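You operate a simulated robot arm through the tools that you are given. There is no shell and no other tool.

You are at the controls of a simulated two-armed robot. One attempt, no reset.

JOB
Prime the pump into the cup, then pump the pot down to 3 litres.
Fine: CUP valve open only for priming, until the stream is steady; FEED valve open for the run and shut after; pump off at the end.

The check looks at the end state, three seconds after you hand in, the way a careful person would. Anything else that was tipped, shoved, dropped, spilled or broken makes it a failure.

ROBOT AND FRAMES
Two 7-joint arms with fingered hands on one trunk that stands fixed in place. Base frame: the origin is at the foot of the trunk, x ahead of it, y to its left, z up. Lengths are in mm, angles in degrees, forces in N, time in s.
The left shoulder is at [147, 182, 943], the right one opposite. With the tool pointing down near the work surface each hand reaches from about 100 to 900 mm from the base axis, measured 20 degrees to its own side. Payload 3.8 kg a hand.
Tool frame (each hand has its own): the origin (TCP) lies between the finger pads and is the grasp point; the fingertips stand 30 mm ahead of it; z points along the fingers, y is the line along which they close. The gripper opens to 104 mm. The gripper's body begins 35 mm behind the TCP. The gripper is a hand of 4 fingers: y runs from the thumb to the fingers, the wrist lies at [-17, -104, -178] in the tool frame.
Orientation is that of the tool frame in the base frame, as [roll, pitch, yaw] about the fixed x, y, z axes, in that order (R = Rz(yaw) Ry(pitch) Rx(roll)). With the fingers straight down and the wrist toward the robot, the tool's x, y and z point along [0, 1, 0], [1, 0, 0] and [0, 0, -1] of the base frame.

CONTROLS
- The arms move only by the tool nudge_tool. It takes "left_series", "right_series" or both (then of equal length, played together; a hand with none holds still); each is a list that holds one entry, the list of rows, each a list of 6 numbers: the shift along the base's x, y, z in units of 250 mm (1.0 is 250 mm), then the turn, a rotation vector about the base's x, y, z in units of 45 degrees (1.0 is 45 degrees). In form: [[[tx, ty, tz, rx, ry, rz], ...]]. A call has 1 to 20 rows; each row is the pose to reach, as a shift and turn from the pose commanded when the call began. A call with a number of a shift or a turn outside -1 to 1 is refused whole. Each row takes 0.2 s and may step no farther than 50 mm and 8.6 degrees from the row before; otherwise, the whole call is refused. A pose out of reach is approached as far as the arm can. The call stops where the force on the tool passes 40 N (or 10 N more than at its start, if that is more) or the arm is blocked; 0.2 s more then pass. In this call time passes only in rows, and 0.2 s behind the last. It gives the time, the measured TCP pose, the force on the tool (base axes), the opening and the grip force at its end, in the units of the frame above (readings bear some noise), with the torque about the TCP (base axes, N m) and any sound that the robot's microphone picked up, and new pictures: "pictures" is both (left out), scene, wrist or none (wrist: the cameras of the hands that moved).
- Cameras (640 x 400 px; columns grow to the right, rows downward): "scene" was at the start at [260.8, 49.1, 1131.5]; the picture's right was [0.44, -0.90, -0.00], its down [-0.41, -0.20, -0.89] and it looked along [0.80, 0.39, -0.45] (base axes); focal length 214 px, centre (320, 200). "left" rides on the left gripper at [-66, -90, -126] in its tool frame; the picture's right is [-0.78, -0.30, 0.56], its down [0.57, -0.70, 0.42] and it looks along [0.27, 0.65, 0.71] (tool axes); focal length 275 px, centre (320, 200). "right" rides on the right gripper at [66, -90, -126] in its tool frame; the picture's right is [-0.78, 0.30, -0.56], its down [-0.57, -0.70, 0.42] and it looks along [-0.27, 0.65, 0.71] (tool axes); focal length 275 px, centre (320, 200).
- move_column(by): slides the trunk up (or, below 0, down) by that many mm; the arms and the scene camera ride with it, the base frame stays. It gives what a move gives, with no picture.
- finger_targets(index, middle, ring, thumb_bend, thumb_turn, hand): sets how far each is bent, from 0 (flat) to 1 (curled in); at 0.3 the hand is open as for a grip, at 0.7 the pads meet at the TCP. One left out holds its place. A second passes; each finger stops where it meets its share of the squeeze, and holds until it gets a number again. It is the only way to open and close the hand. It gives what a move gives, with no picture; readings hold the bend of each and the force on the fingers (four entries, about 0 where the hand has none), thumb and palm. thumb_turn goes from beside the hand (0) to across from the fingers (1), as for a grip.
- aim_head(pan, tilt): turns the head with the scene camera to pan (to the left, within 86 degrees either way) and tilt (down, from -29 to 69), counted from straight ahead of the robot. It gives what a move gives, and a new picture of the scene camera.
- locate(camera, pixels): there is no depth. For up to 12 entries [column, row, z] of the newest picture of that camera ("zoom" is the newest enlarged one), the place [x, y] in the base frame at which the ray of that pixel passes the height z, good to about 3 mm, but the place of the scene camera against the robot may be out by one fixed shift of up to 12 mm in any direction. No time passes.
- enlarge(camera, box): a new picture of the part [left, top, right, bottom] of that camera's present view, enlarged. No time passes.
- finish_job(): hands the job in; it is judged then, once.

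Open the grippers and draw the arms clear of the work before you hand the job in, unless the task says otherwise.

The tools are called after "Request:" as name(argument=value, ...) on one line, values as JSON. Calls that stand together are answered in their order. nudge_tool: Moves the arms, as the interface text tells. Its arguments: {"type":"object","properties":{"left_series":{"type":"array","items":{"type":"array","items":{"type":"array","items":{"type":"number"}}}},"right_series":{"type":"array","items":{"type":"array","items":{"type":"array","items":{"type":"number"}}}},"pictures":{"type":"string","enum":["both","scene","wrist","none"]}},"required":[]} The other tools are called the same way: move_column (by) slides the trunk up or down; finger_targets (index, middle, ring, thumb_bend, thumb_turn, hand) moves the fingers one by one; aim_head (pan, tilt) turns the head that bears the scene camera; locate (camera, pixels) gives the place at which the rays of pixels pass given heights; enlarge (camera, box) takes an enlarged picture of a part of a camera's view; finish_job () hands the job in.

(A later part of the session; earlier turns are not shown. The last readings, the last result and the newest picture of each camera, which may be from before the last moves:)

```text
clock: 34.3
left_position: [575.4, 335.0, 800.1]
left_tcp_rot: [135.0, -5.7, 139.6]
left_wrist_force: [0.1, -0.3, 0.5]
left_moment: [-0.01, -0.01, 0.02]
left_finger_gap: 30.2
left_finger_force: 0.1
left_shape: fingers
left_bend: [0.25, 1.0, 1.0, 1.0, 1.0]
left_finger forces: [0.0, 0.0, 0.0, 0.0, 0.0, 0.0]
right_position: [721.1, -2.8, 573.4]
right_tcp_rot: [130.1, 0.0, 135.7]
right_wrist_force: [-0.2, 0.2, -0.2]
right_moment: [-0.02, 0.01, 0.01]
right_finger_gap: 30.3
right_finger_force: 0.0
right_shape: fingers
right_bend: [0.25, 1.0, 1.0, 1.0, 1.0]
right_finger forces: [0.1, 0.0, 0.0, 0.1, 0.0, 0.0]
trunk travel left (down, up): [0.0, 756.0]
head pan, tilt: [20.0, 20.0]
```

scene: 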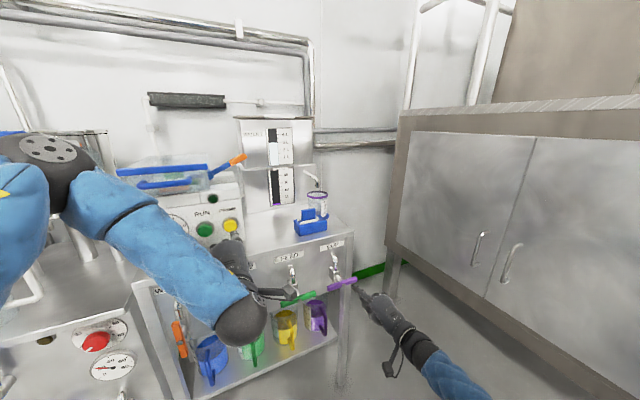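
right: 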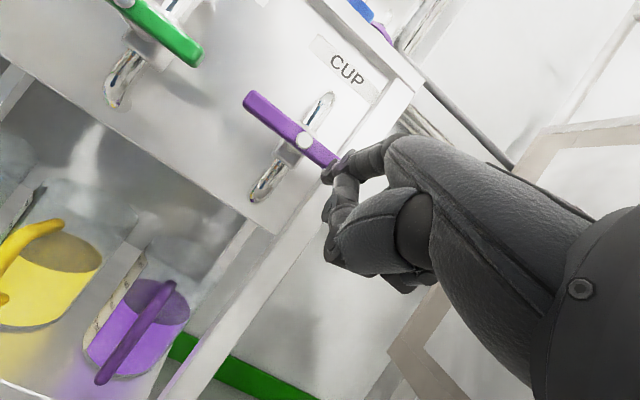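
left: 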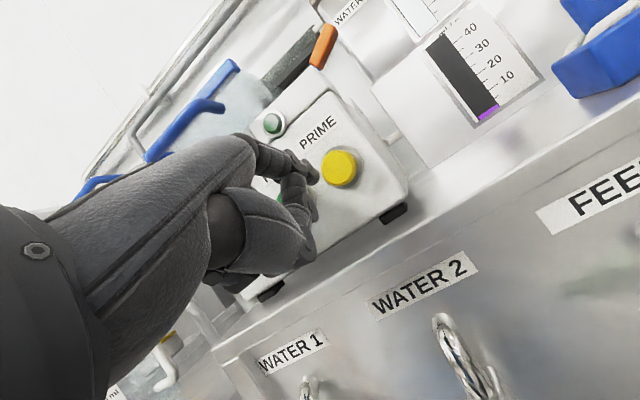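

Trunk is down 100 mm. I send the right fingertip under the CUP bar's right arm (tip target z≈625, ~20 mm past the bar front) again.

Request:
nudge_tool(right_series=[[[0.09, 0.085, 0.05, 0, 0, 0], [0.19, 0.175, 0.05, 0, 0, 0], [0.28, 0.26, 0.05, 0, 0, 0], [0.373, 0.346, 0.05, 0, 0, 0]]], pictures="both")

Request:
enlarge(camera="right", box=[200, 60, 420, 240])

Request:
enlarge(camera="scene", box=[280, 180, 440, 320])

```text
clock: 35.3
left_position: [576.0, 335.3, 799.4]
left_tcp_rot: [135.1, -5.8, 139.6]
left_wrist_force: [-0.2, -0.5, 0.0]
left_moment: [0.01, -0.04, -0.02]
left_finger_gap: 30.1
left_finger_force: 0.2
left_shape: fingers
left_bend: [0.25, 1.0, 1.0, 1.0, 1.0]
left_finger forces: [0.0, 0.0, 0.1, 0.0, 0.0, 0.0]
right_position: [815.3, 85.7, 586.9]
right_tcp_rot: [130.0, 0.0, 135.6]
right_wrist_force: [-0.2, -0.1, -1.5]
right_moment: [-0.02, -0.02, 0.02]
right_finger_gap: 30.3
right_finger_force: 0.1
right_shape: fingers
right_bend: [0.25, 1.0, 1.0, 1.0, 1.0]
right_finger forces: [0.1, 0.0, 0.1, 0.1, 0.0, 0.1]
trunk travel left (down, up): [0.0, 756.0]
head pan, tilt: [20.0, 20.0]
```

scene: 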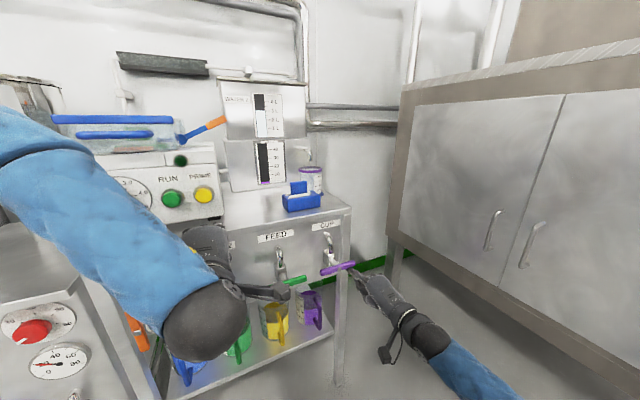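
right: 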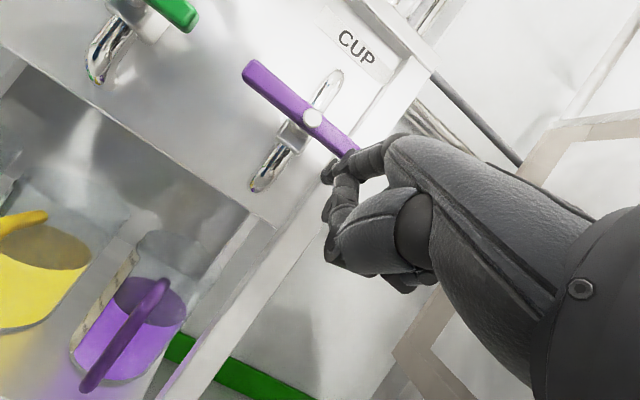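

```text
2.22 times, centred on (310, 150) of right
```

zoom: 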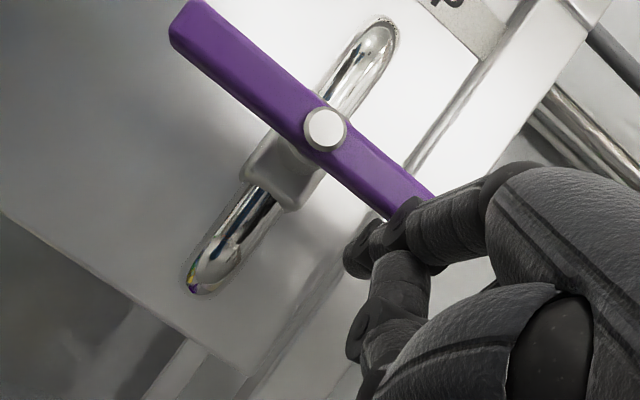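

```text
2.86 times, centred on (360, 250) of scene
```

zoom: 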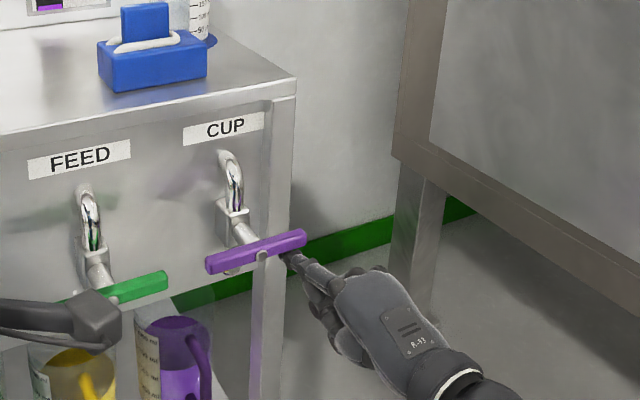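

The finger is under the bar's right arm. I push up along a small arc and see whether the handle turns this way.

Request:
nudge_tool(right_series=[[[0.006, -0.006, 0.036, 0, 0, 0], [0.014, -0.014, 0.076, 0, 0, 0], [0.014, -0.014, 0.116, 0, 0, 0]]], pictures="both")

Request:
enlarge(camera="right", box=[200, 60, 420, 240])

Request:
enlarge(camera="scene", box=[280, 180, 440, 320])

```text
clock: 36.1
left_position: [576.8, 334.0, 799.3]
left_tcp_rot: [135.1, -5.7, 139.6]
left_wrist_force: [-0.5, 0.4, -0.1]
left_moment: [0.02, 0.02, -0.01]
left_finger_gap: 30.1
left_finger_force: 0.0
left_shape: fingers
left_bend: [0.25, 1.0, 1.0, 1.0, 1.0]
left_finger forces: [0.0, 0.1, 0.1, 0.0, 0.0, 0.1]
right_position: [819.4, 79.2, 615.5]
right_tcp_rot: [130.0, 0.0, 135.7]
right_wrist_force: [-0.2, -0.3, -1.5]
right_moment: [-0.06, 0.04, -0.01]
right_finger_gap: 29.9
right_finger_force: 0.2
right_shape: fingers
right_bend: [0.25, 1.0, 1.0, 1.0, 1.0]
right_finger forces: [1.2, 0.0, 0.1, 0.1, 0.0, 0.1]
trunk travel left (down, up): [0.0, 756.0]
head pan, tilt: [20.0, 20.0]
```

scene: 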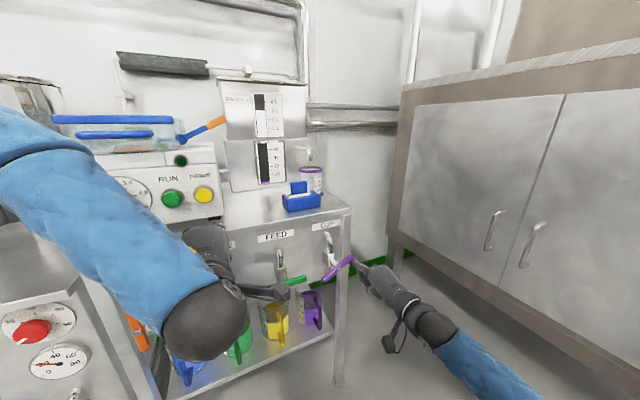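
right: 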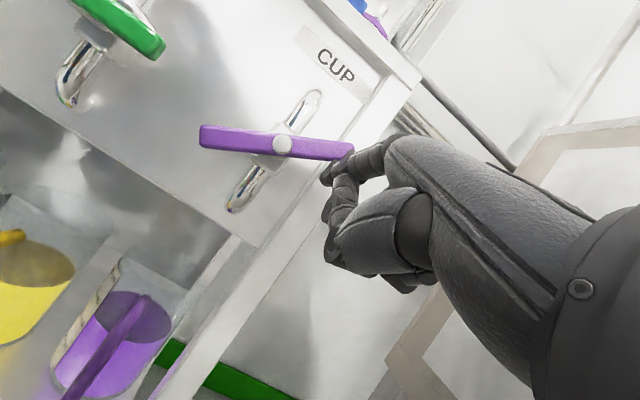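

```text
2.22 times, centred on (310, 150) of right
```

zoom: 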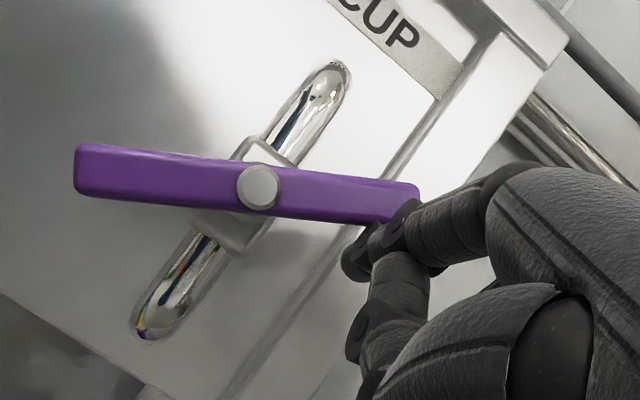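

```text
2.86 times, centred on (360, 250) of scene
```

zoom: 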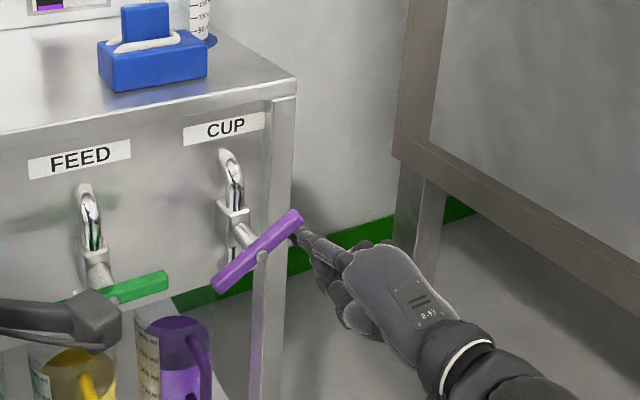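

The handle turns counter-clockwise with ~1 N. I continue the arc to vertical.

Request:
nudge_tool(right_series=[[[-0.007, 0.007, 0.04, 0, 0, 0], [-0.021, 0.02, 0.076, 0, 0, 0], [-0.041, 0.04, 0.106, 0, 0, 0], [-0.066, 0.065, 0.128, 0, 0, 0]]], pictures="both")

Request:
enlarge(camera="right", box=[200, 60, 420, 240])

Request:
enlarge(camera="scene", box=[280, 180, 440, 320])

```text
clock: 37.1
left_position: [577.3, 335.5, 797.6]
left_tcp_rot: [135.0, -5.7, 139.6]
left_wrist_force: [-0.4, -0.1, -0.9]
left_moment: [-0.01, -0.05, -0.01]
left_finger_gap: 30.4
left_finger_force: 0.1
left_shape: fingers
left_bend: [0.25, 1.0, 1.0, 1.0, 1.0]
left_finger forces: [0.0, 0.0, 0.0, 0.1, 0.1, 0.1]
right_position: [801.9, 97.3, 647.7]
right_tcp_rot: [130.0, 0.0, 135.7]
right_wrist_force: [0.8, -0.7, -0.9]
right_moment: [-0.02, 0.02, 0.02]
right_finger_gap: 30.0
right_finger_force: 0.2
right_shape: fingers
right_bend: [0.25, 1.0, 1.0, 1.0, 1.0]
right_finger forces: [0.0, 0.0, 0.0, 0.0, 0.0, 0.0]
trunk travel left (down, up): [0.0, 756.0]
head pan, tilt: [20.0, 20.0]
```

scene: 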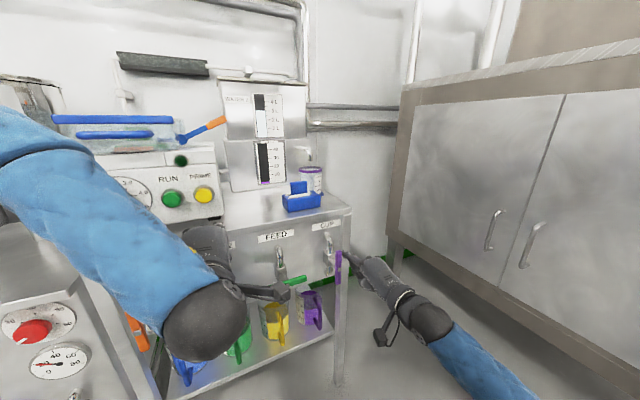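
right: 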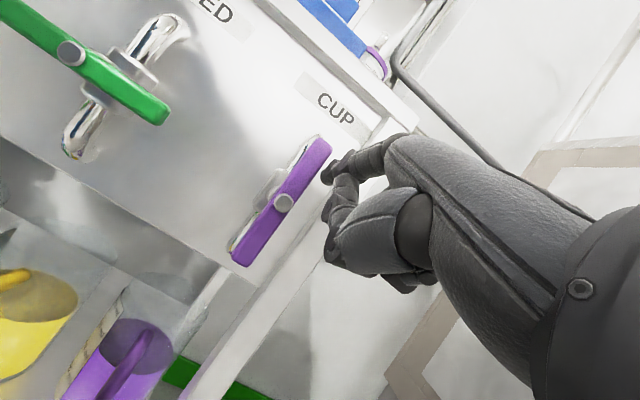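

```text
2.22 times, centred on (310, 150) of right
```

zoom: 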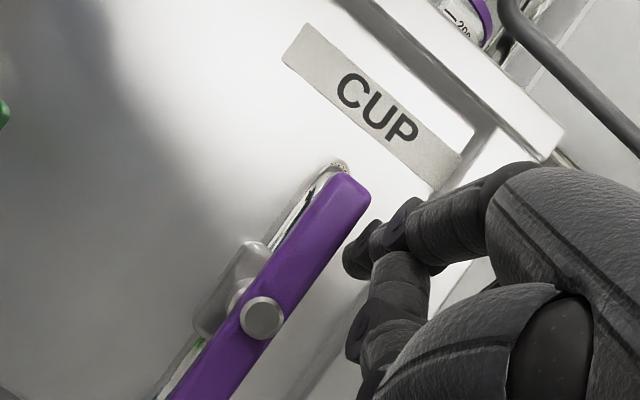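

```text
2.86 times, centred on (360, 250) of scene
```

zoom: 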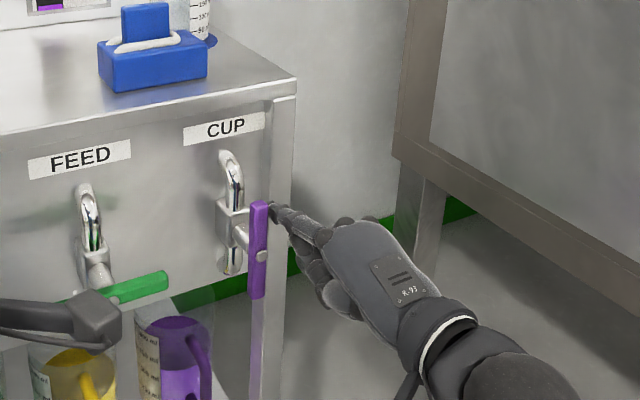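

CUP is now vertical (open). I reposition the right finger to the left side of the bar's upper arm, ready to close it fast (push right/down).

Request:
nudge_tool(right_series=[[[-0.112, -0.114, 0, 0, 0, 0], [-0.243, 0.015, 0, 0, 0, 0], [-0.131, 0.129, 0, 0, 0, 0]]], pictures="both")

Request:
enlarge(camera="right", box=[200, 60, 420, 240])

Request:
enlarge(camera="scene", box=[280, 180, 440, 320])

```text
clock: 37.9
left_position: [577.6, 335.4, 797.5]
left_tcp_rot: [135.1, -5.7, 139.6]
left_wrist_force: [-0.3, -0.1, -0.3]
left_moment: [-0.01, 0.03, 0.01]
left_finger_gap: 30.3
left_finger_force: 0.1
left_shape: fingers
left_bend: [0.25, 1.0, 1.0, 1.0, 1.0]
left_finger forces: [0.1, 0.1, 0.0, 0.0, 0.1, 0.1]
right_position: [768.4, 129.0, 647.4]
right_tcp_rot: [130.0, 0.1, 135.6]
right_wrist_force: [0.1, -0.1, -0.4]
right_moment: [0.03, -0.04, 0.0]
right_finger_gap: 30.0
right_finger_force: 0.1
right_shape: fingers
right_bend: [0.25, 1.0, 1.0, 1.0, 1.0]
right_finger forces: [0.0, 0.0, 0.1, 0.0, 0.0, 0.1]
trunk travel left (down, up): [0.0, 756.0]
head pan, tilt: [20.0, 20.0]
```

scene: 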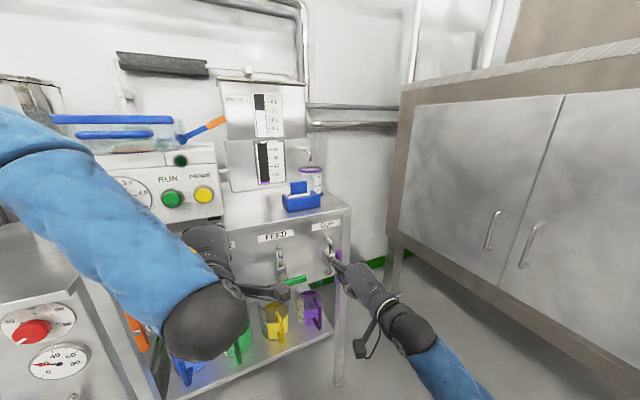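
right: 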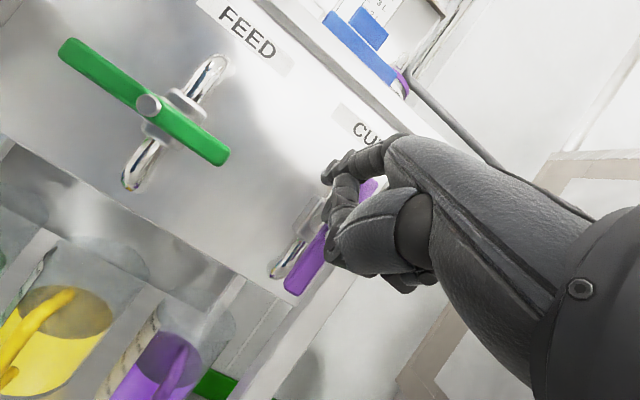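

```text
2.22 times, centred on (310, 150) of right
```

zoom: 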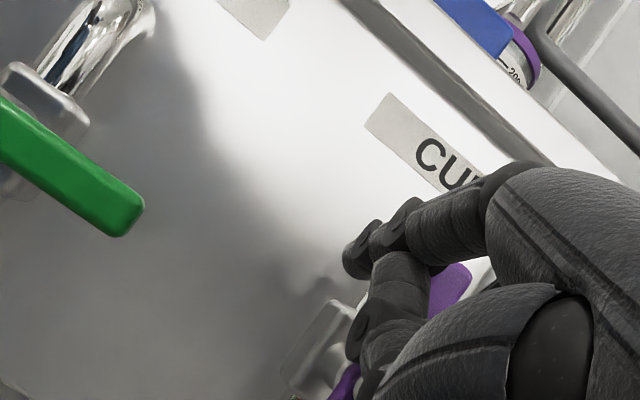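

```text
2.86 times, centred on (360, 250) of scene
```

zoom: 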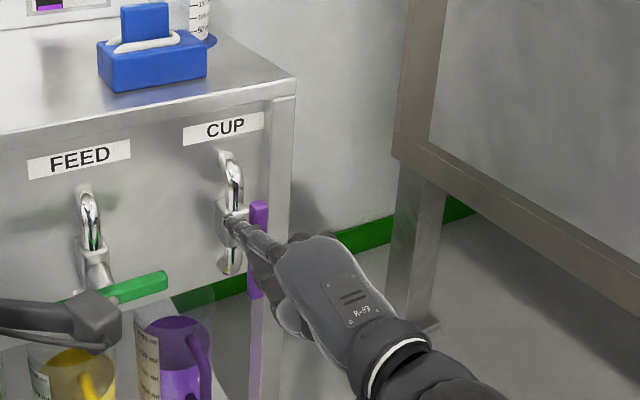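

Right finger waits at the left of the CUP bar. Now I bring the left hand back to the pre-press pose at PRIME.

Request:
nudge_tool(left_series=[[[0.0, 0.0, 0.08, 0, 0, 0], [0.03, 0.06, 0.152, 0, 0, 0], [0.056, 0.116, 0.152, 0, 0, 0]]], pictures="both")

Request:
enlarge(camera="left", box=[240, 110, 400, 230])

Request:
enlarge(camera="scene", box=[140, 80, 360, 280])

```text
clock: 38.7
left_position: [591.0, 364.4, 837.6]
left_tcp_rot: [135.1, -5.7, 139.5]
left_wrist_force: [0.0, -0.4, 0.0]
left_moment: [0.01, -0.01, 0.02]
left_finger_gap: 30.1
left_finger_force: 0.1
left_shape: fingers
left_bend: [0.25, 1.0, 1.0, 1.0, 1.0]
left_finger forces: [0.0, 0.0, 0.0, 0.1, 0.0, 0.0]
right_position: [768.6, 129.6, 646.5]
right_tcp_rot: [129.9, 0.0, 135.6]
right_wrist_force: [0.6, 0.3, 0.0]
right_moment: [-0.01, -0.03, -0.04]
right_finger_gap: 29.8
right_finger_force: 0.0
right_shape: fingers
right_bend: [0.25, 1.0, 1.0, 1.0, 1.0]
right_finger forces: [0.1, 0.0, 0.0, 0.1, 0.1, 0.1]
trunk travel left (down, up): [0.0, 756.0]
head pan, tilt: [20.0, 20.0]
```

scene: 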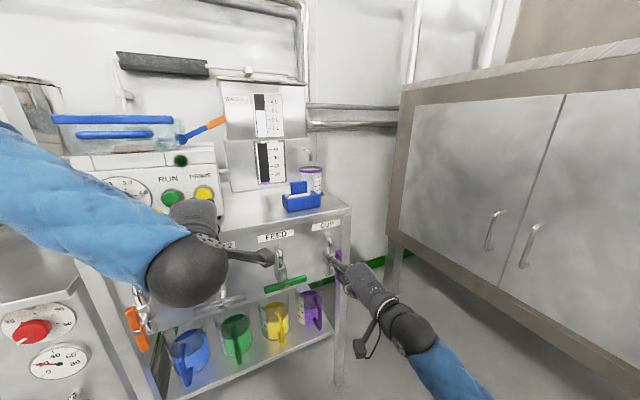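
left: 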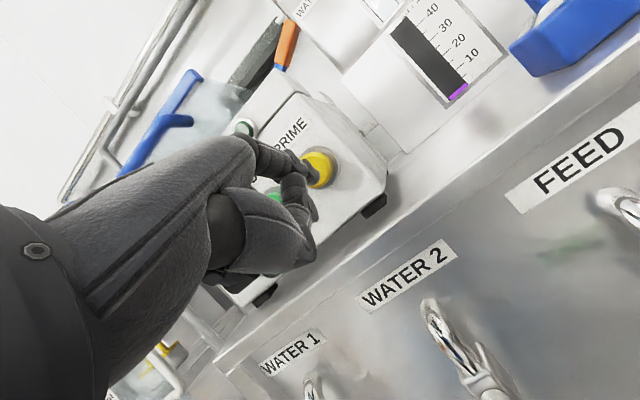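

```text
3.33 times, centred on (320, 170) of left
```

zoom: 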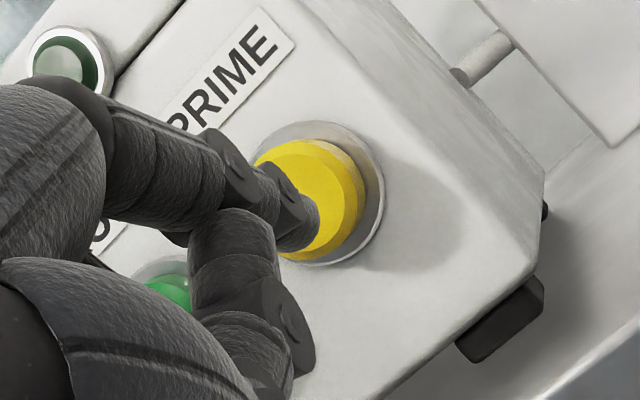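

```text
2.00 times, centred on (250, 180) of scene
```

zoom: 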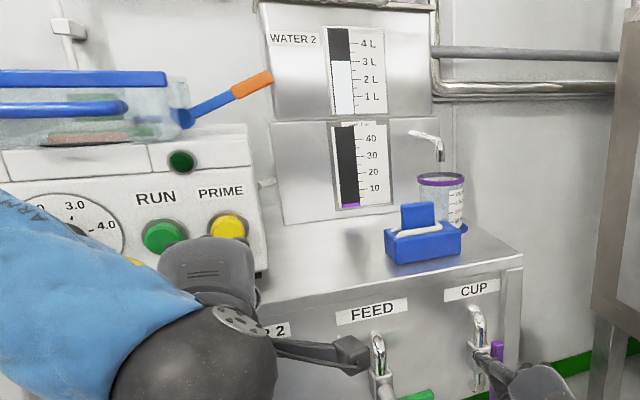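

Finger is laterally aligned with PRIME, a bit low. I raise 6 mm and advance 28 mm toward the button, then check.

Request:
nudge_tool(left_series=[[[0.03, 0.04, 0.024, 0, 0, 0], [0.072, 0.086, 0.024, 0, 0, 0]]], pictures="both")

Request:
enlarge(camera="left", box=[240, 110, 400, 230])

Request:
enlarge(camera="scene", box=[140, 80, 360, 280])

```text
clock: 39.3
left_position: [610.5, 385.8, 842.5]
left_tcp_rot: [135.1, -5.7, 139.7]
left_wrist_force: [-0.3, 0.2, -0.9]
left_moment: [0.01, 0.0, 0.01]
left_finger_gap: 30.0
left_finger_force: 0.1
left_shape: fingers
left_bend: [0.25, 1.0, 1.0, 1.0, 1.0]
left_finger forces: [0.0, 0.0, 0.1, 0.0, 0.1, 0.0]
right_position: [767.8, 128.9, 646.5]
right_tcp_rot: [129.9, 0.0, 135.7]
right_wrist_force: [-1.1, -0.7, 0.3]
right_moment: [-0.02, 0.0, -0.01]
right_finger_gap: 29.7
right_finger_force: 0.1
right_shape: fingers
right_bend: [0.25, 1.0, 1.0, 1.0, 1.0]
right_finger forces: [0.0, 0.0, 0.0, 0.0, 0.0, 0.0]
trunk travel left (down, up): [0.0, 756.0]
head pan, tilt: [20.0, 20.0]
```

scene: 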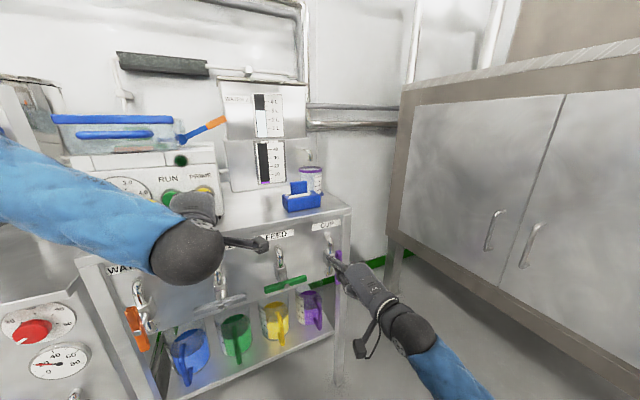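
left: 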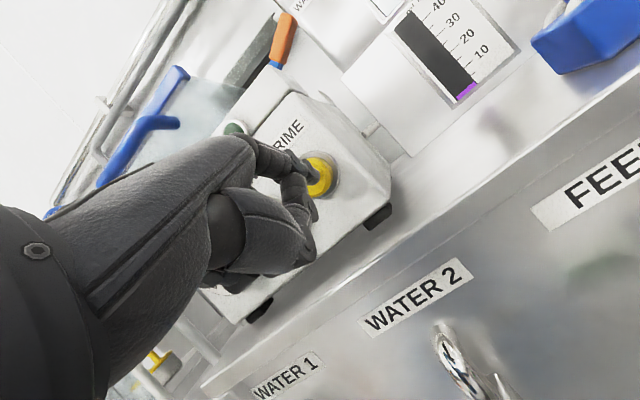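

```text
3.33 times, centred on (320, 170) of left
```

zoom: 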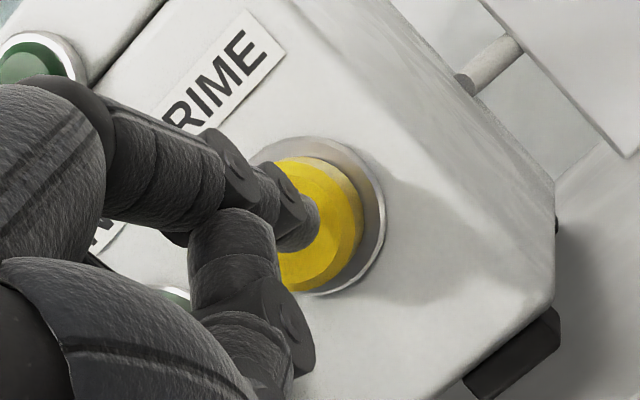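

```text
2.00 times, centred on (250, 180) of scene
```

zoom: 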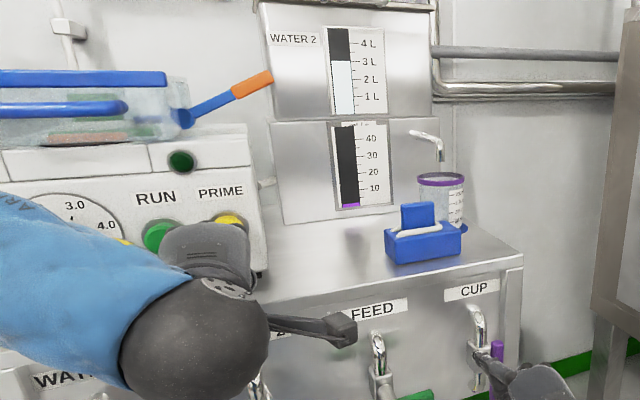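

The fingertip sits over the PRIME face. I press in gently in 5–6 mm rows and look at lamp, gauge and cup.

Request:
nudge_tool(left_series=[[[0.0154, 0.0184, 0, 0, 0, 0], [0.031, 0.037, 0, 0, 0, 0], [0.041, 0.049, 0, 0, 0, 0]]], pictures="both")

Request:
enlarge(camera="scene", box=[140, 80, 360, 280])

Request:
enlarge(camera="left", box=[200, 80, 400, 230])

```text
clock: 40.1
left_position: [618.1, 397.2, 842.4]
left_tcp_rot: [134.8, -5.7, 139.5]
left_wrist_force: [-8.9, -8.6, 2.1]
left_moment: [0.37, -0.45, -0.22]
left_finger_gap: 29.3
left_finger_force: 5.7
left_shape: fingers
left_bend: [0.25, 1.0, 1.0, 1.0, 1.0]
left_finger forces: [12.3, 0.1, 0.0, 0.0, 0.1, 0.0]
right_position: [769.6, 129.3, 647.6]
right_tcp_rot: [129.9, 0.0, 135.7]
right_wrist_force: [0.6, -0.2, -0.6]
right_moment: [-0.04, 0.0, 0.01]
right_finger_gap: 29.9
right_finger_force: 0.1
right_shape: fingers
right_bend: [0.25, 1.0, 1.0, 1.0, 1.0]
right_finger forces: [0.1, 0.0, 0.0, 0.1, 0.1, 0.0]
trunk travel left (down, up): [0.0, 756.0]
head pan, tilt: [20.0, 20.0]
heard: click
```

scene: 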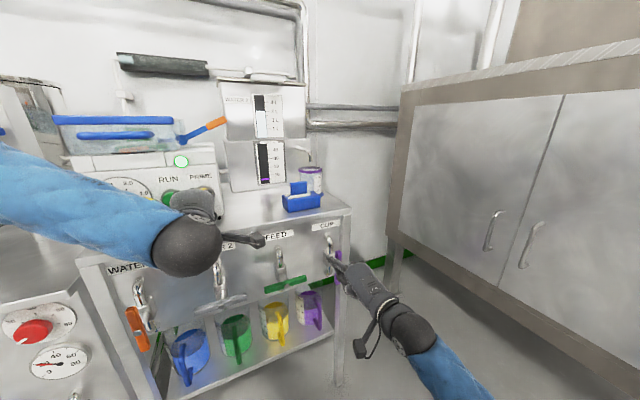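
left: 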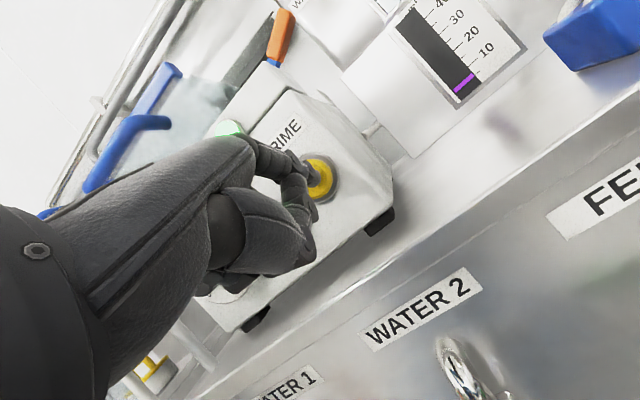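

```text
2.00 times, centred on (250, 180) of scene
```

zoom: 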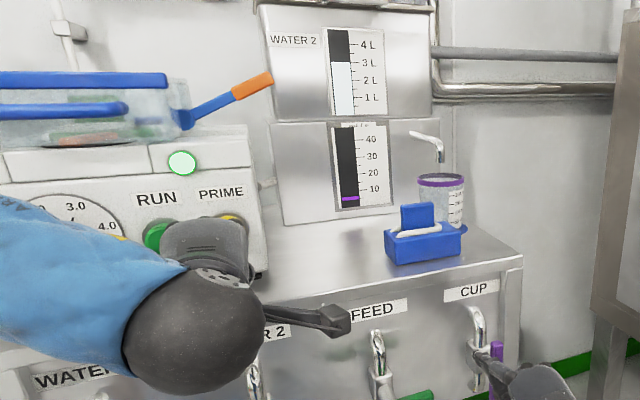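

```text
2.67 times, centred on (300, 155) of left
```

zoom: 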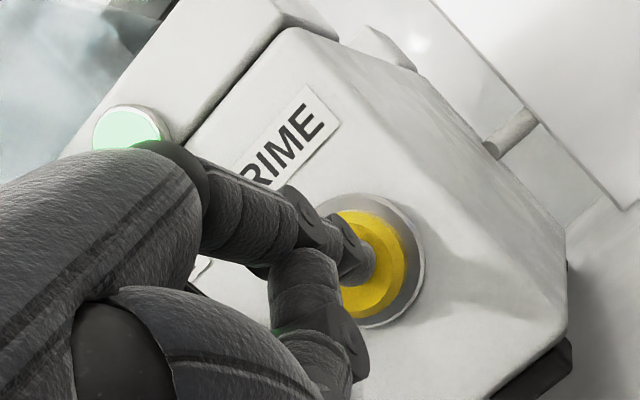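

PRIME clicked, the lamp is lit and the flow mark is rising (~4 ml/s). I hold the button and watch flow and cup.

Request:
nudge_tool(left_series=[[[0, 0, 0, 0, 0, 0], [0, 0, 0, 0, 0, 0]]], pictures="scene")

Request:
enlarge(camera="scene", box=[215, 80, 345, 220])

```text
clock: 40.7
left_position: [618.7, 396.8, 844.0]
left_tcp_rot: [134.9, -5.8, 139.7]
left_wrist_force: [-8.7, -11.4, 2.5]
left_moment: [0.5, -0.49, -0.32]
left_finger_gap: 29.3
left_finger_force: 7.2
left_shape: fingers
left_bend: [0.25, 1.0, 1.0, 1.0, 1.0]
left_finger forces: [14.2, 0.0, 0.0, 0.0, 0.0, 0.0]
right_position: [766.7, 128.1, 647.3]
right_tcp_rot: [129.9, 0.0, 135.6]
right_wrist_force: [0.2, -0.2, 0.0]
right_moment: [-0.01, 0.01, 0.0]
right_finger_gap: 29.7
right_finger_force: 0.0
right_shape: fingers
right_bend: [0.25, 1.0, 1.0, 1.0, 1.0]
right_finger forces: [0.0, 0.0, 0.0, 0.0, 0.1, 0.0]
trunk travel left (down, up): [0.0, 756.0]
head pan, tilt: [20.0, 20.0]
```

scene: 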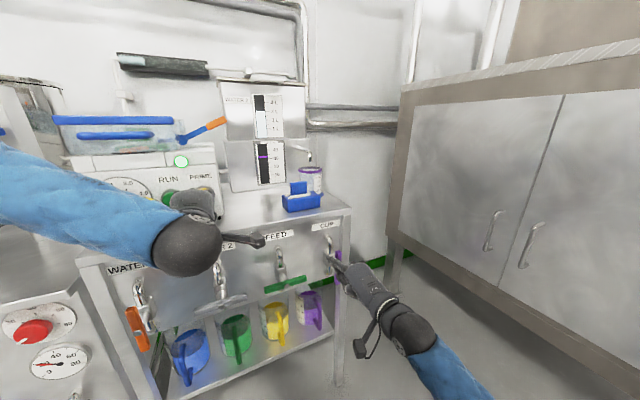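

```text
2.86 times, centred on (280, 150) of scene
```

zoom: 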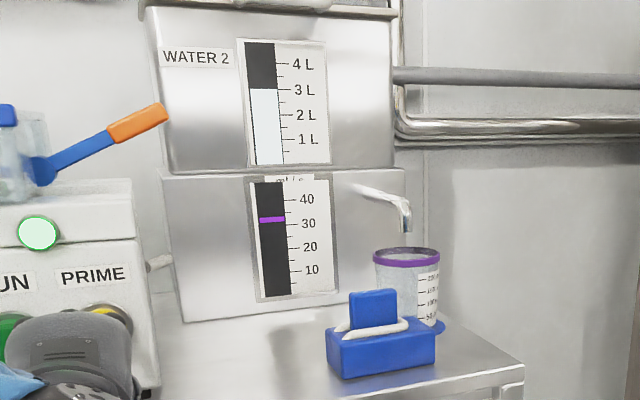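

Flow jumped to ~32 ml/s, drops at the spout. Short steps now.

Request:
nudge_tool(left_series=[[[0, 0, 0, 0, 0, 0]]], pictures="scene")

Request:
enlarge(camera="scene", box=[215, 80, 345, 220])

```text
clock: 41.1
left_position: [618.4, 396.7, 843.1]
left_tcp_rot: [134.9, -5.8, 139.7]
left_wrist_force: [-9.2, -11.9, 1.8]
left_moment: [0.5, -0.51, -0.38]
left_finger_gap: 29.4
left_finger_force: 7.6
left_shape: fingers
left_bend: [0.25, 1.0, 1.0, 1.0, 1.0]
left_finger forces: [15.0, 0.0, 0.0, 0.0, 0.0, 0.0]
right_position: [767.1, 128.6, 647.7]
right_tcp_rot: [129.9, 0.0, 135.6]
right_wrist_force: [0.5, 0.4, 0.8]
right_moment: [-0.03, 0.0, 0.01]
right_finger_gap: 29.7
right_finger_force: 0.1
right_shape: fingers
right_bend: [0.25, 1.0, 1.0, 1.0, 1.0]
right_finger forces: [0.0, 0.0, 0.0, 0.0, 0.1, 0.0]
trunk travel left (down, up): [0.0, 756.0]
head pan, tilt: [20.0, 20.0]
```

scene: 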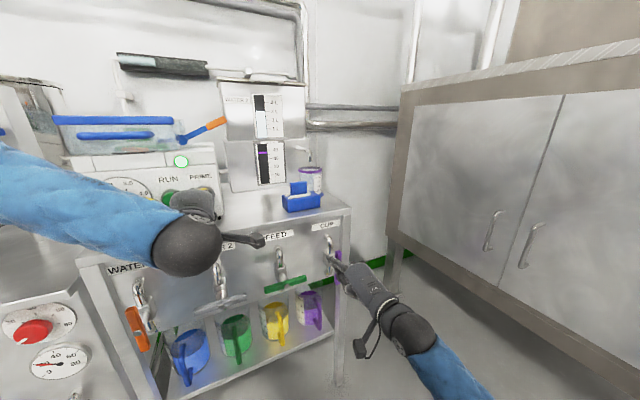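

```text
2.86 times, centred on (280, 150) of scene
```

zoom: 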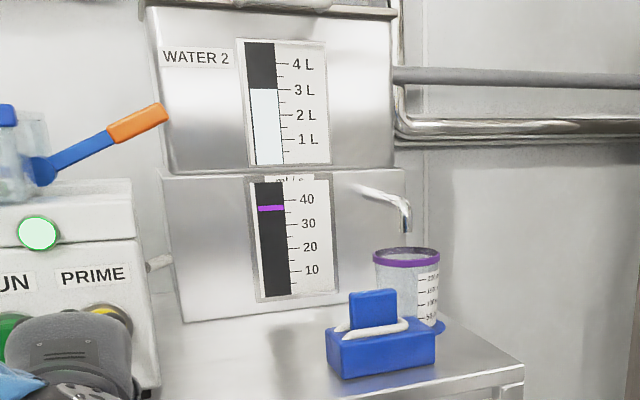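

Flow ~37 ml/s and levelling. Another short step with a close look at the stream and cup.

Request:
nudge_tool(left_series=[[[0, 0, 0, 0, 0, 0]]], pictures="scene")

Request:
enlarge(camera="scene", box=[245, 130, 335, 220])

```text
clock: 41.5
left_position: [618.3, 396.5, 842.9]
left_tcp_rot: [134.8, -5.7, 139.6]
left_wrist_force: [-9.5, -12.7, 3.8]
left_moment: [0.53, -0.53, -0.43]
left_finger_gap: 29.6
left_finger_force: 8.3
left_shape: fingers
left_bend: [0.25, 1.0, 1.0, 1.0, 1.0]
left_finger forces: [15.5, 0.1, 0.0, 0.0, 0.0, 0.0]
right_position: [768.4, 129.5, 647.9]
right_tcp_rot: [130.0, 0.0, 135.6]
right_wrist_force: [0.4, 0.1, 0.0]
right_moment: [-0.02, -0.01, -0.04]
right_finger_gap: 29.7
right_finger_force: 0.0
right_shape: fingers
right_bend: [0.25, 1.0, 1.0, 1.0, 1.0]
right_finger forces: [0.0, 0.0, 0.0, 0.0, 0.0, 0.1]
trunk travel left (down, up): [0.0, 756.0]
head pan, tilt: [20.0, 20.0]
```

scene: 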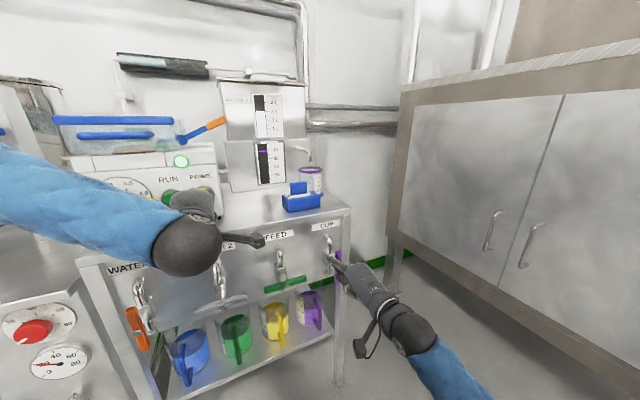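

```text
4.44 times, centred on (290, 175) of scene
```

zoom: 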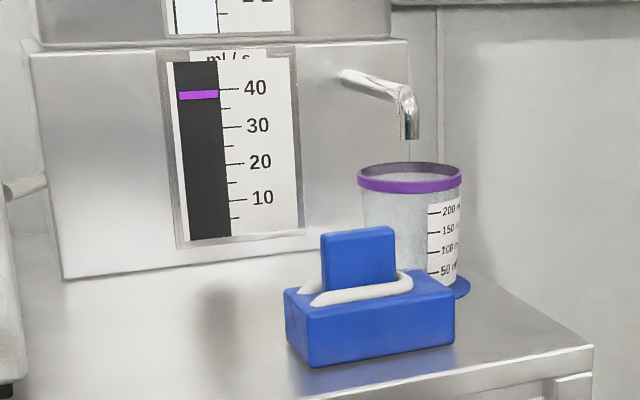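

Flow ~38.5 ml/s and nearly steady; estimated cup ≈ 40–50 ml. I hold a bit more and watch the stream closely.

Request:
nudge_tool(left_series=[[[0, 0, 0, 0, 0, 0], [0, 0, 0, 0, 0, 0]]], pictures="scene")

Request:
enlarge(camera="scene", box=[285, 140, 335, 215])

Request:
enlarge(camera="scene", box=[245, 130, 335, 220])

```text
clock: 42.1
left_position: [617.9, 397.4, 843.3]
left_tcp_rot: [135.0, -5.8, 139.7]
left_wrist_force: [-9.4, -13.2, 2.6]
left_moment: [0.55, -0.49, -0.46]
left_finger_gap: 29.4
left_finger_force: 7.8
left_shape: fingers
left_bend: [0.25, 1.0, 1.0, 1.0, 1.0]
left_finger forces: [15.8, 0.1, 0.0, 0.0, 0.0, 0.0]
right_position: [767.1, 128.3, 647.9]
right_tcp_rot: [129.9, -0.1, 135.7]
right_wrist_force: [1.2, 0.1, -0.5]
right_moment: [-0.01, 0.01, -0.03]
right_finger_gap: 30.0
right_finger_force: 0.1
right_shape: fingers
right_bend: [0.25, 1.0, 1.0, 1.0, 1.0]
right_finger forces: [0.0, 0.1, 0.1, 0.0, 0.0, 0.0]
trunk travel left (down, up): [0.0, 756.0]
head pan, tilt: [20.0, 20.0]
```

scene: 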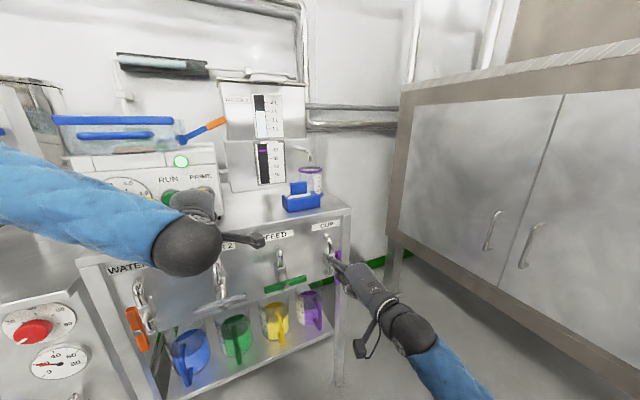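

```text
5.33 times, centred on (310, 178) of scene
```

zoom: 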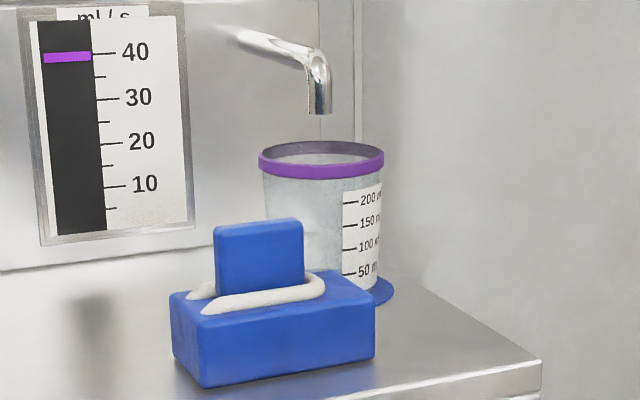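

```text
4.44 times, centred on (290, 175) of scene
```

zoom: 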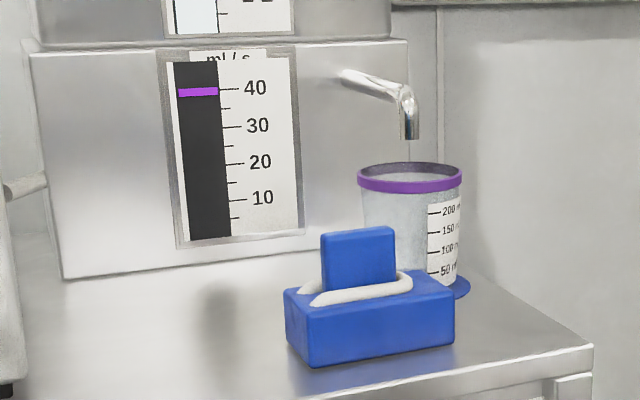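

Flow 39.5 ml/s, but I see no continuous stream at this instant (possibly spurting). Another step.

Request:
nudge_tool(left_series=[[[0, 0, 0, 0, 0, 0]]], pictures="scene")

Request:
enlarge(camera="scene", box=[285, 140, 335, 215])

```text
clock: 42.5
left_position: [618.1, 397.2, 844.6]
left_tcp_rot: [134.9, -5.8, 139.7]
left_wrist_force: [-7.7, -13.2, 2.9]
left_moment: [0.53, -0.48, -0.48]
left_finger_gap: 29.3
left_finger_force: 8.1
left_shape: fingers
left_bend: [0.25, 1.0, 1.0, 1.0, 1.0]
left_finger forces: [15.9, 0.0, 0.0, 0.0, 0.1, 0.0]
right_position: [766.7, 128.2, 648.9]
right_tcp_rot: [129.9, 0.0, 135.6]
right_wrist_force: [0.6, -0.2, -0.5]
right_moment: [0.02, 0.0, -0.02]
right_finger_gap: 30.0
right_finger_force: 0.0
right_shape: fingers
right_bend: [0.25, 1.0, 1.0, 1.0, 1.0]
right_finger forces: [0.1, 0.0, 0.1, 0.0, 0.0, 0.0]
trunk travel left (down, up): [0.0, 756.0]
head pan, tilt: [20.0, 20.0]
```

scene: 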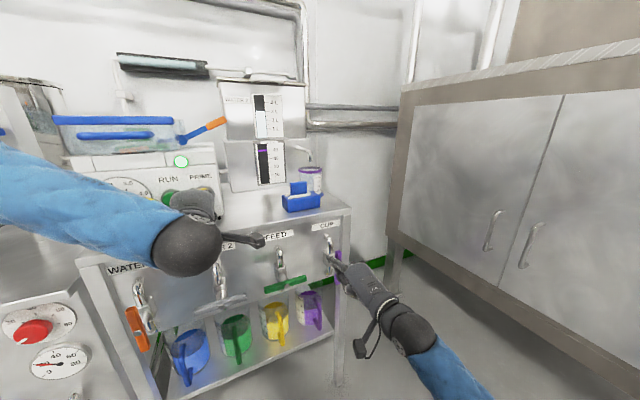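

```text
5.33 times, centred on (310, 178) of scene
```

zoom: 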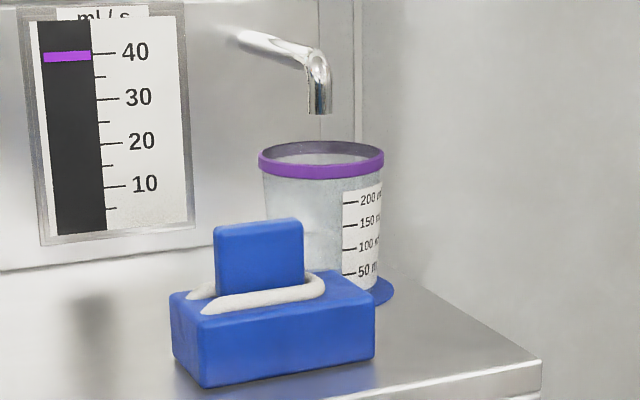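

The dark bar on the wall at (165,65) seems to be a sight glass filling with water. Zoom on it.

Request:
enlarge(camera="scene", box=[90, 30, 310, 110])

Request:
enlarge(camera="scene", box=[110, 45, 220, 85])

```text
2.91 times, centred on (200, 70) of scene
```

zoom: 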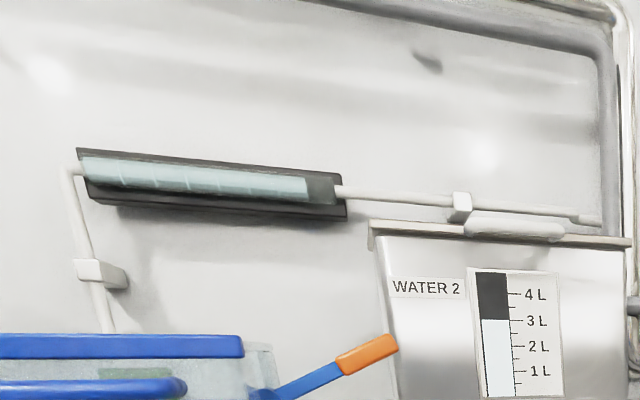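

```text
5.82 times, centred on (165, 65) of scene
```

zoom: 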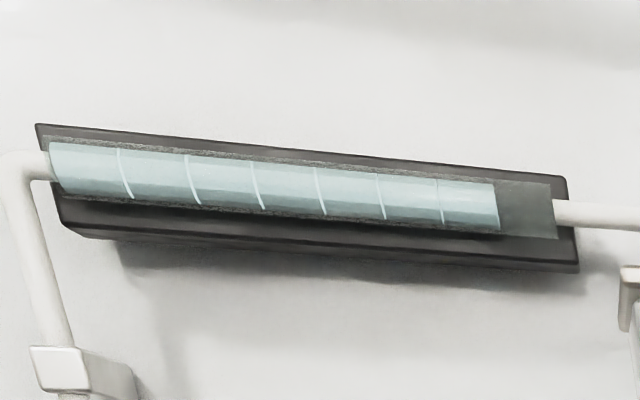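

The sight glass is ~88 % full; the water hasn't reached the spout yet. Continue holding in short steps.

Request:
nudge_tool(left_series=[[[0, 0, 0, 0, 0, 0]]], pictures="scene")

Request:
enlarge(camera="scene", box=[110, 45, 220, 85])

Request:
enlarge(camera="scene", box=[285, 140, 335, 215])

```text
clock: 42.9
left_position: [618.5, 396.8, 844.0]
left_tcp_rot: [135.0, -5.8, 139.7]
left_wrist_force: [-9.3, -14.1, 2.6]
left_moment: [0.53, -0.45, -0.51]
left_finger_gap: 29.5
left_finger_force: 8.1
left_shape: fingers
left_bend: [0.25, 1.0, 1.0, 1.0, 1.0]
left_finger forces: [15.9, 0.0, 0.0, 0.0, 0.1, 0.0]
right_position: [767.2, 129.1, 647.9]
right_tcp_rot: [129.8, 0.0, 135.6]
right_wrist_force: [0.6, 0.6, 0.2]
right_moment: [0.01, 0.03, 0.02]
right_finger_gap: 29.9
right_finger_force: 0.0
right_shape: fingers
right_bend: [0.25, 1.0, 1.0, 1.0, 1.0]
right_finger forces: [0.0, 0.0, 0.0, 0.0, 0.0, 0.0]
trunk travel left (down, up): [0.0, 756.0]
head pan, tilt: [20.0, 20.0]
```

scene: 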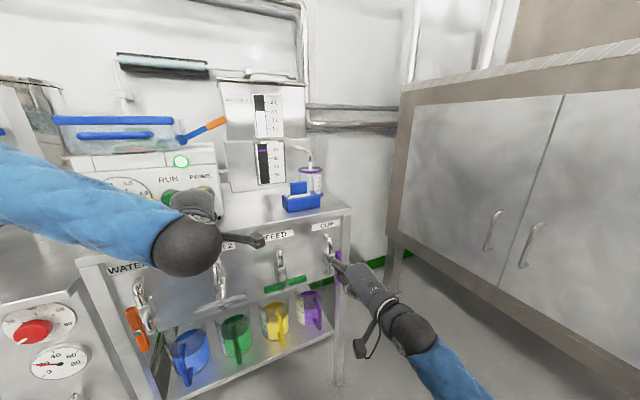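

```text
5.82 times, centred on (165, 65) of scene
```

zoom: 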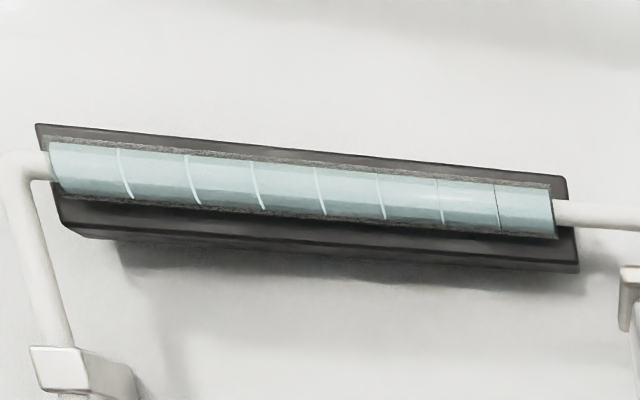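

```text
5.33 times, centred on (310, 178) of scene
```

zoom: 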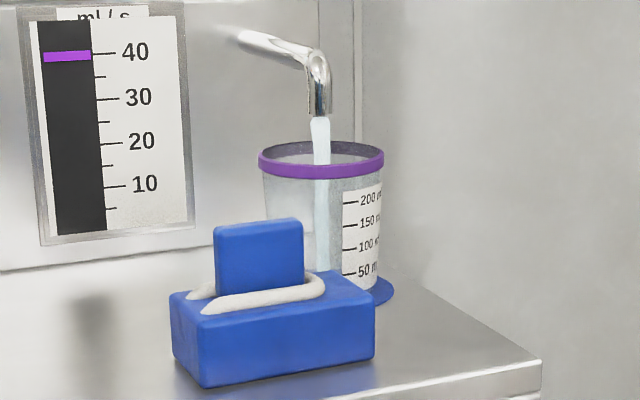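

The sight glass is full and a solid stream now falls into the cup. I hold slightly longer to confirm it is steady.

Request:
nudge_tool(left_series=[[[0, 0, 0, 0, 0, 0]]], pictures="scene")

Request:
enlarge(camera="scene", box=[285, 140, 335, 215])

```text
clock: 43.3
left_position: [618.4, 397.5, 842.5]
left_tcp_rot: [134.9, -5.7, 139.6]
left_wrist_force: [-8.8, -12.7, 2.7]
left_moment: [0.59, -0.45, -0.5]
left_finger_gap: 29.7
left_finger_force: 7.7
left_shape: fingers
left_bend: [0.25, 1.0, 1.0, 1.0, 1.0]
left_finger forces: [15.9, 0.0, 0.0, 0.0, 0.1, 0.0]
right_position: [768.2, 129.0, 648.0]
right_tcp_rot: [129.8, 0.0, 135.6]
right_wrist_force: [0.2, 1.2, -0.1]
right_moment: [-0.01, 0.02, 0.0]
right_finger_gap: 30.0
right_finger_force: 0.0
right_shape: fingers
right_bend: [0.25, 1.0, 1.0, 1.0, 1.0]
right_finger forces: [0.0, 0.1, 0.0, 0.1, 0.1, 0.0]
trunk travel left (down, up): [0.0, 756.0]
head pan, tilt: [20.0, 20.0]
```

scene: 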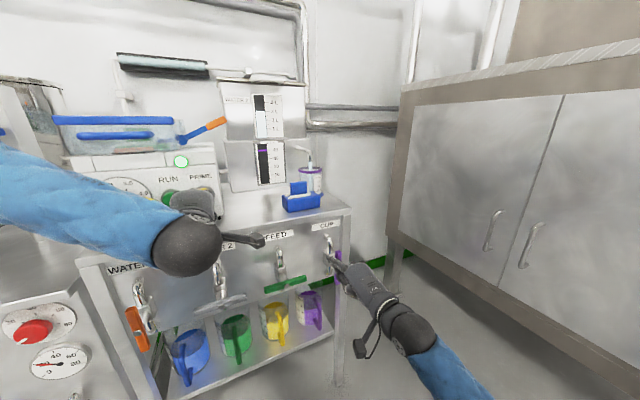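

```text
5.33 times, centred on (310, 178) of scene
```

zoom: 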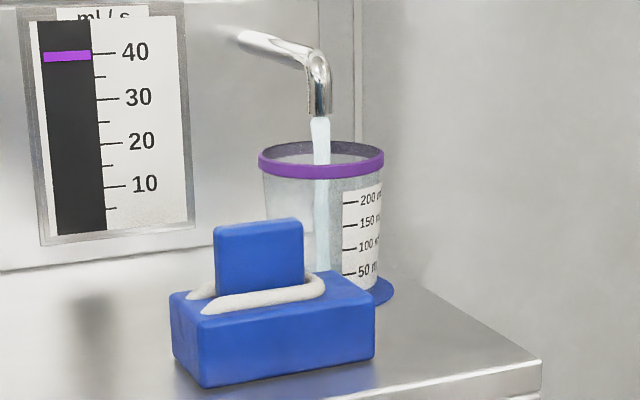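

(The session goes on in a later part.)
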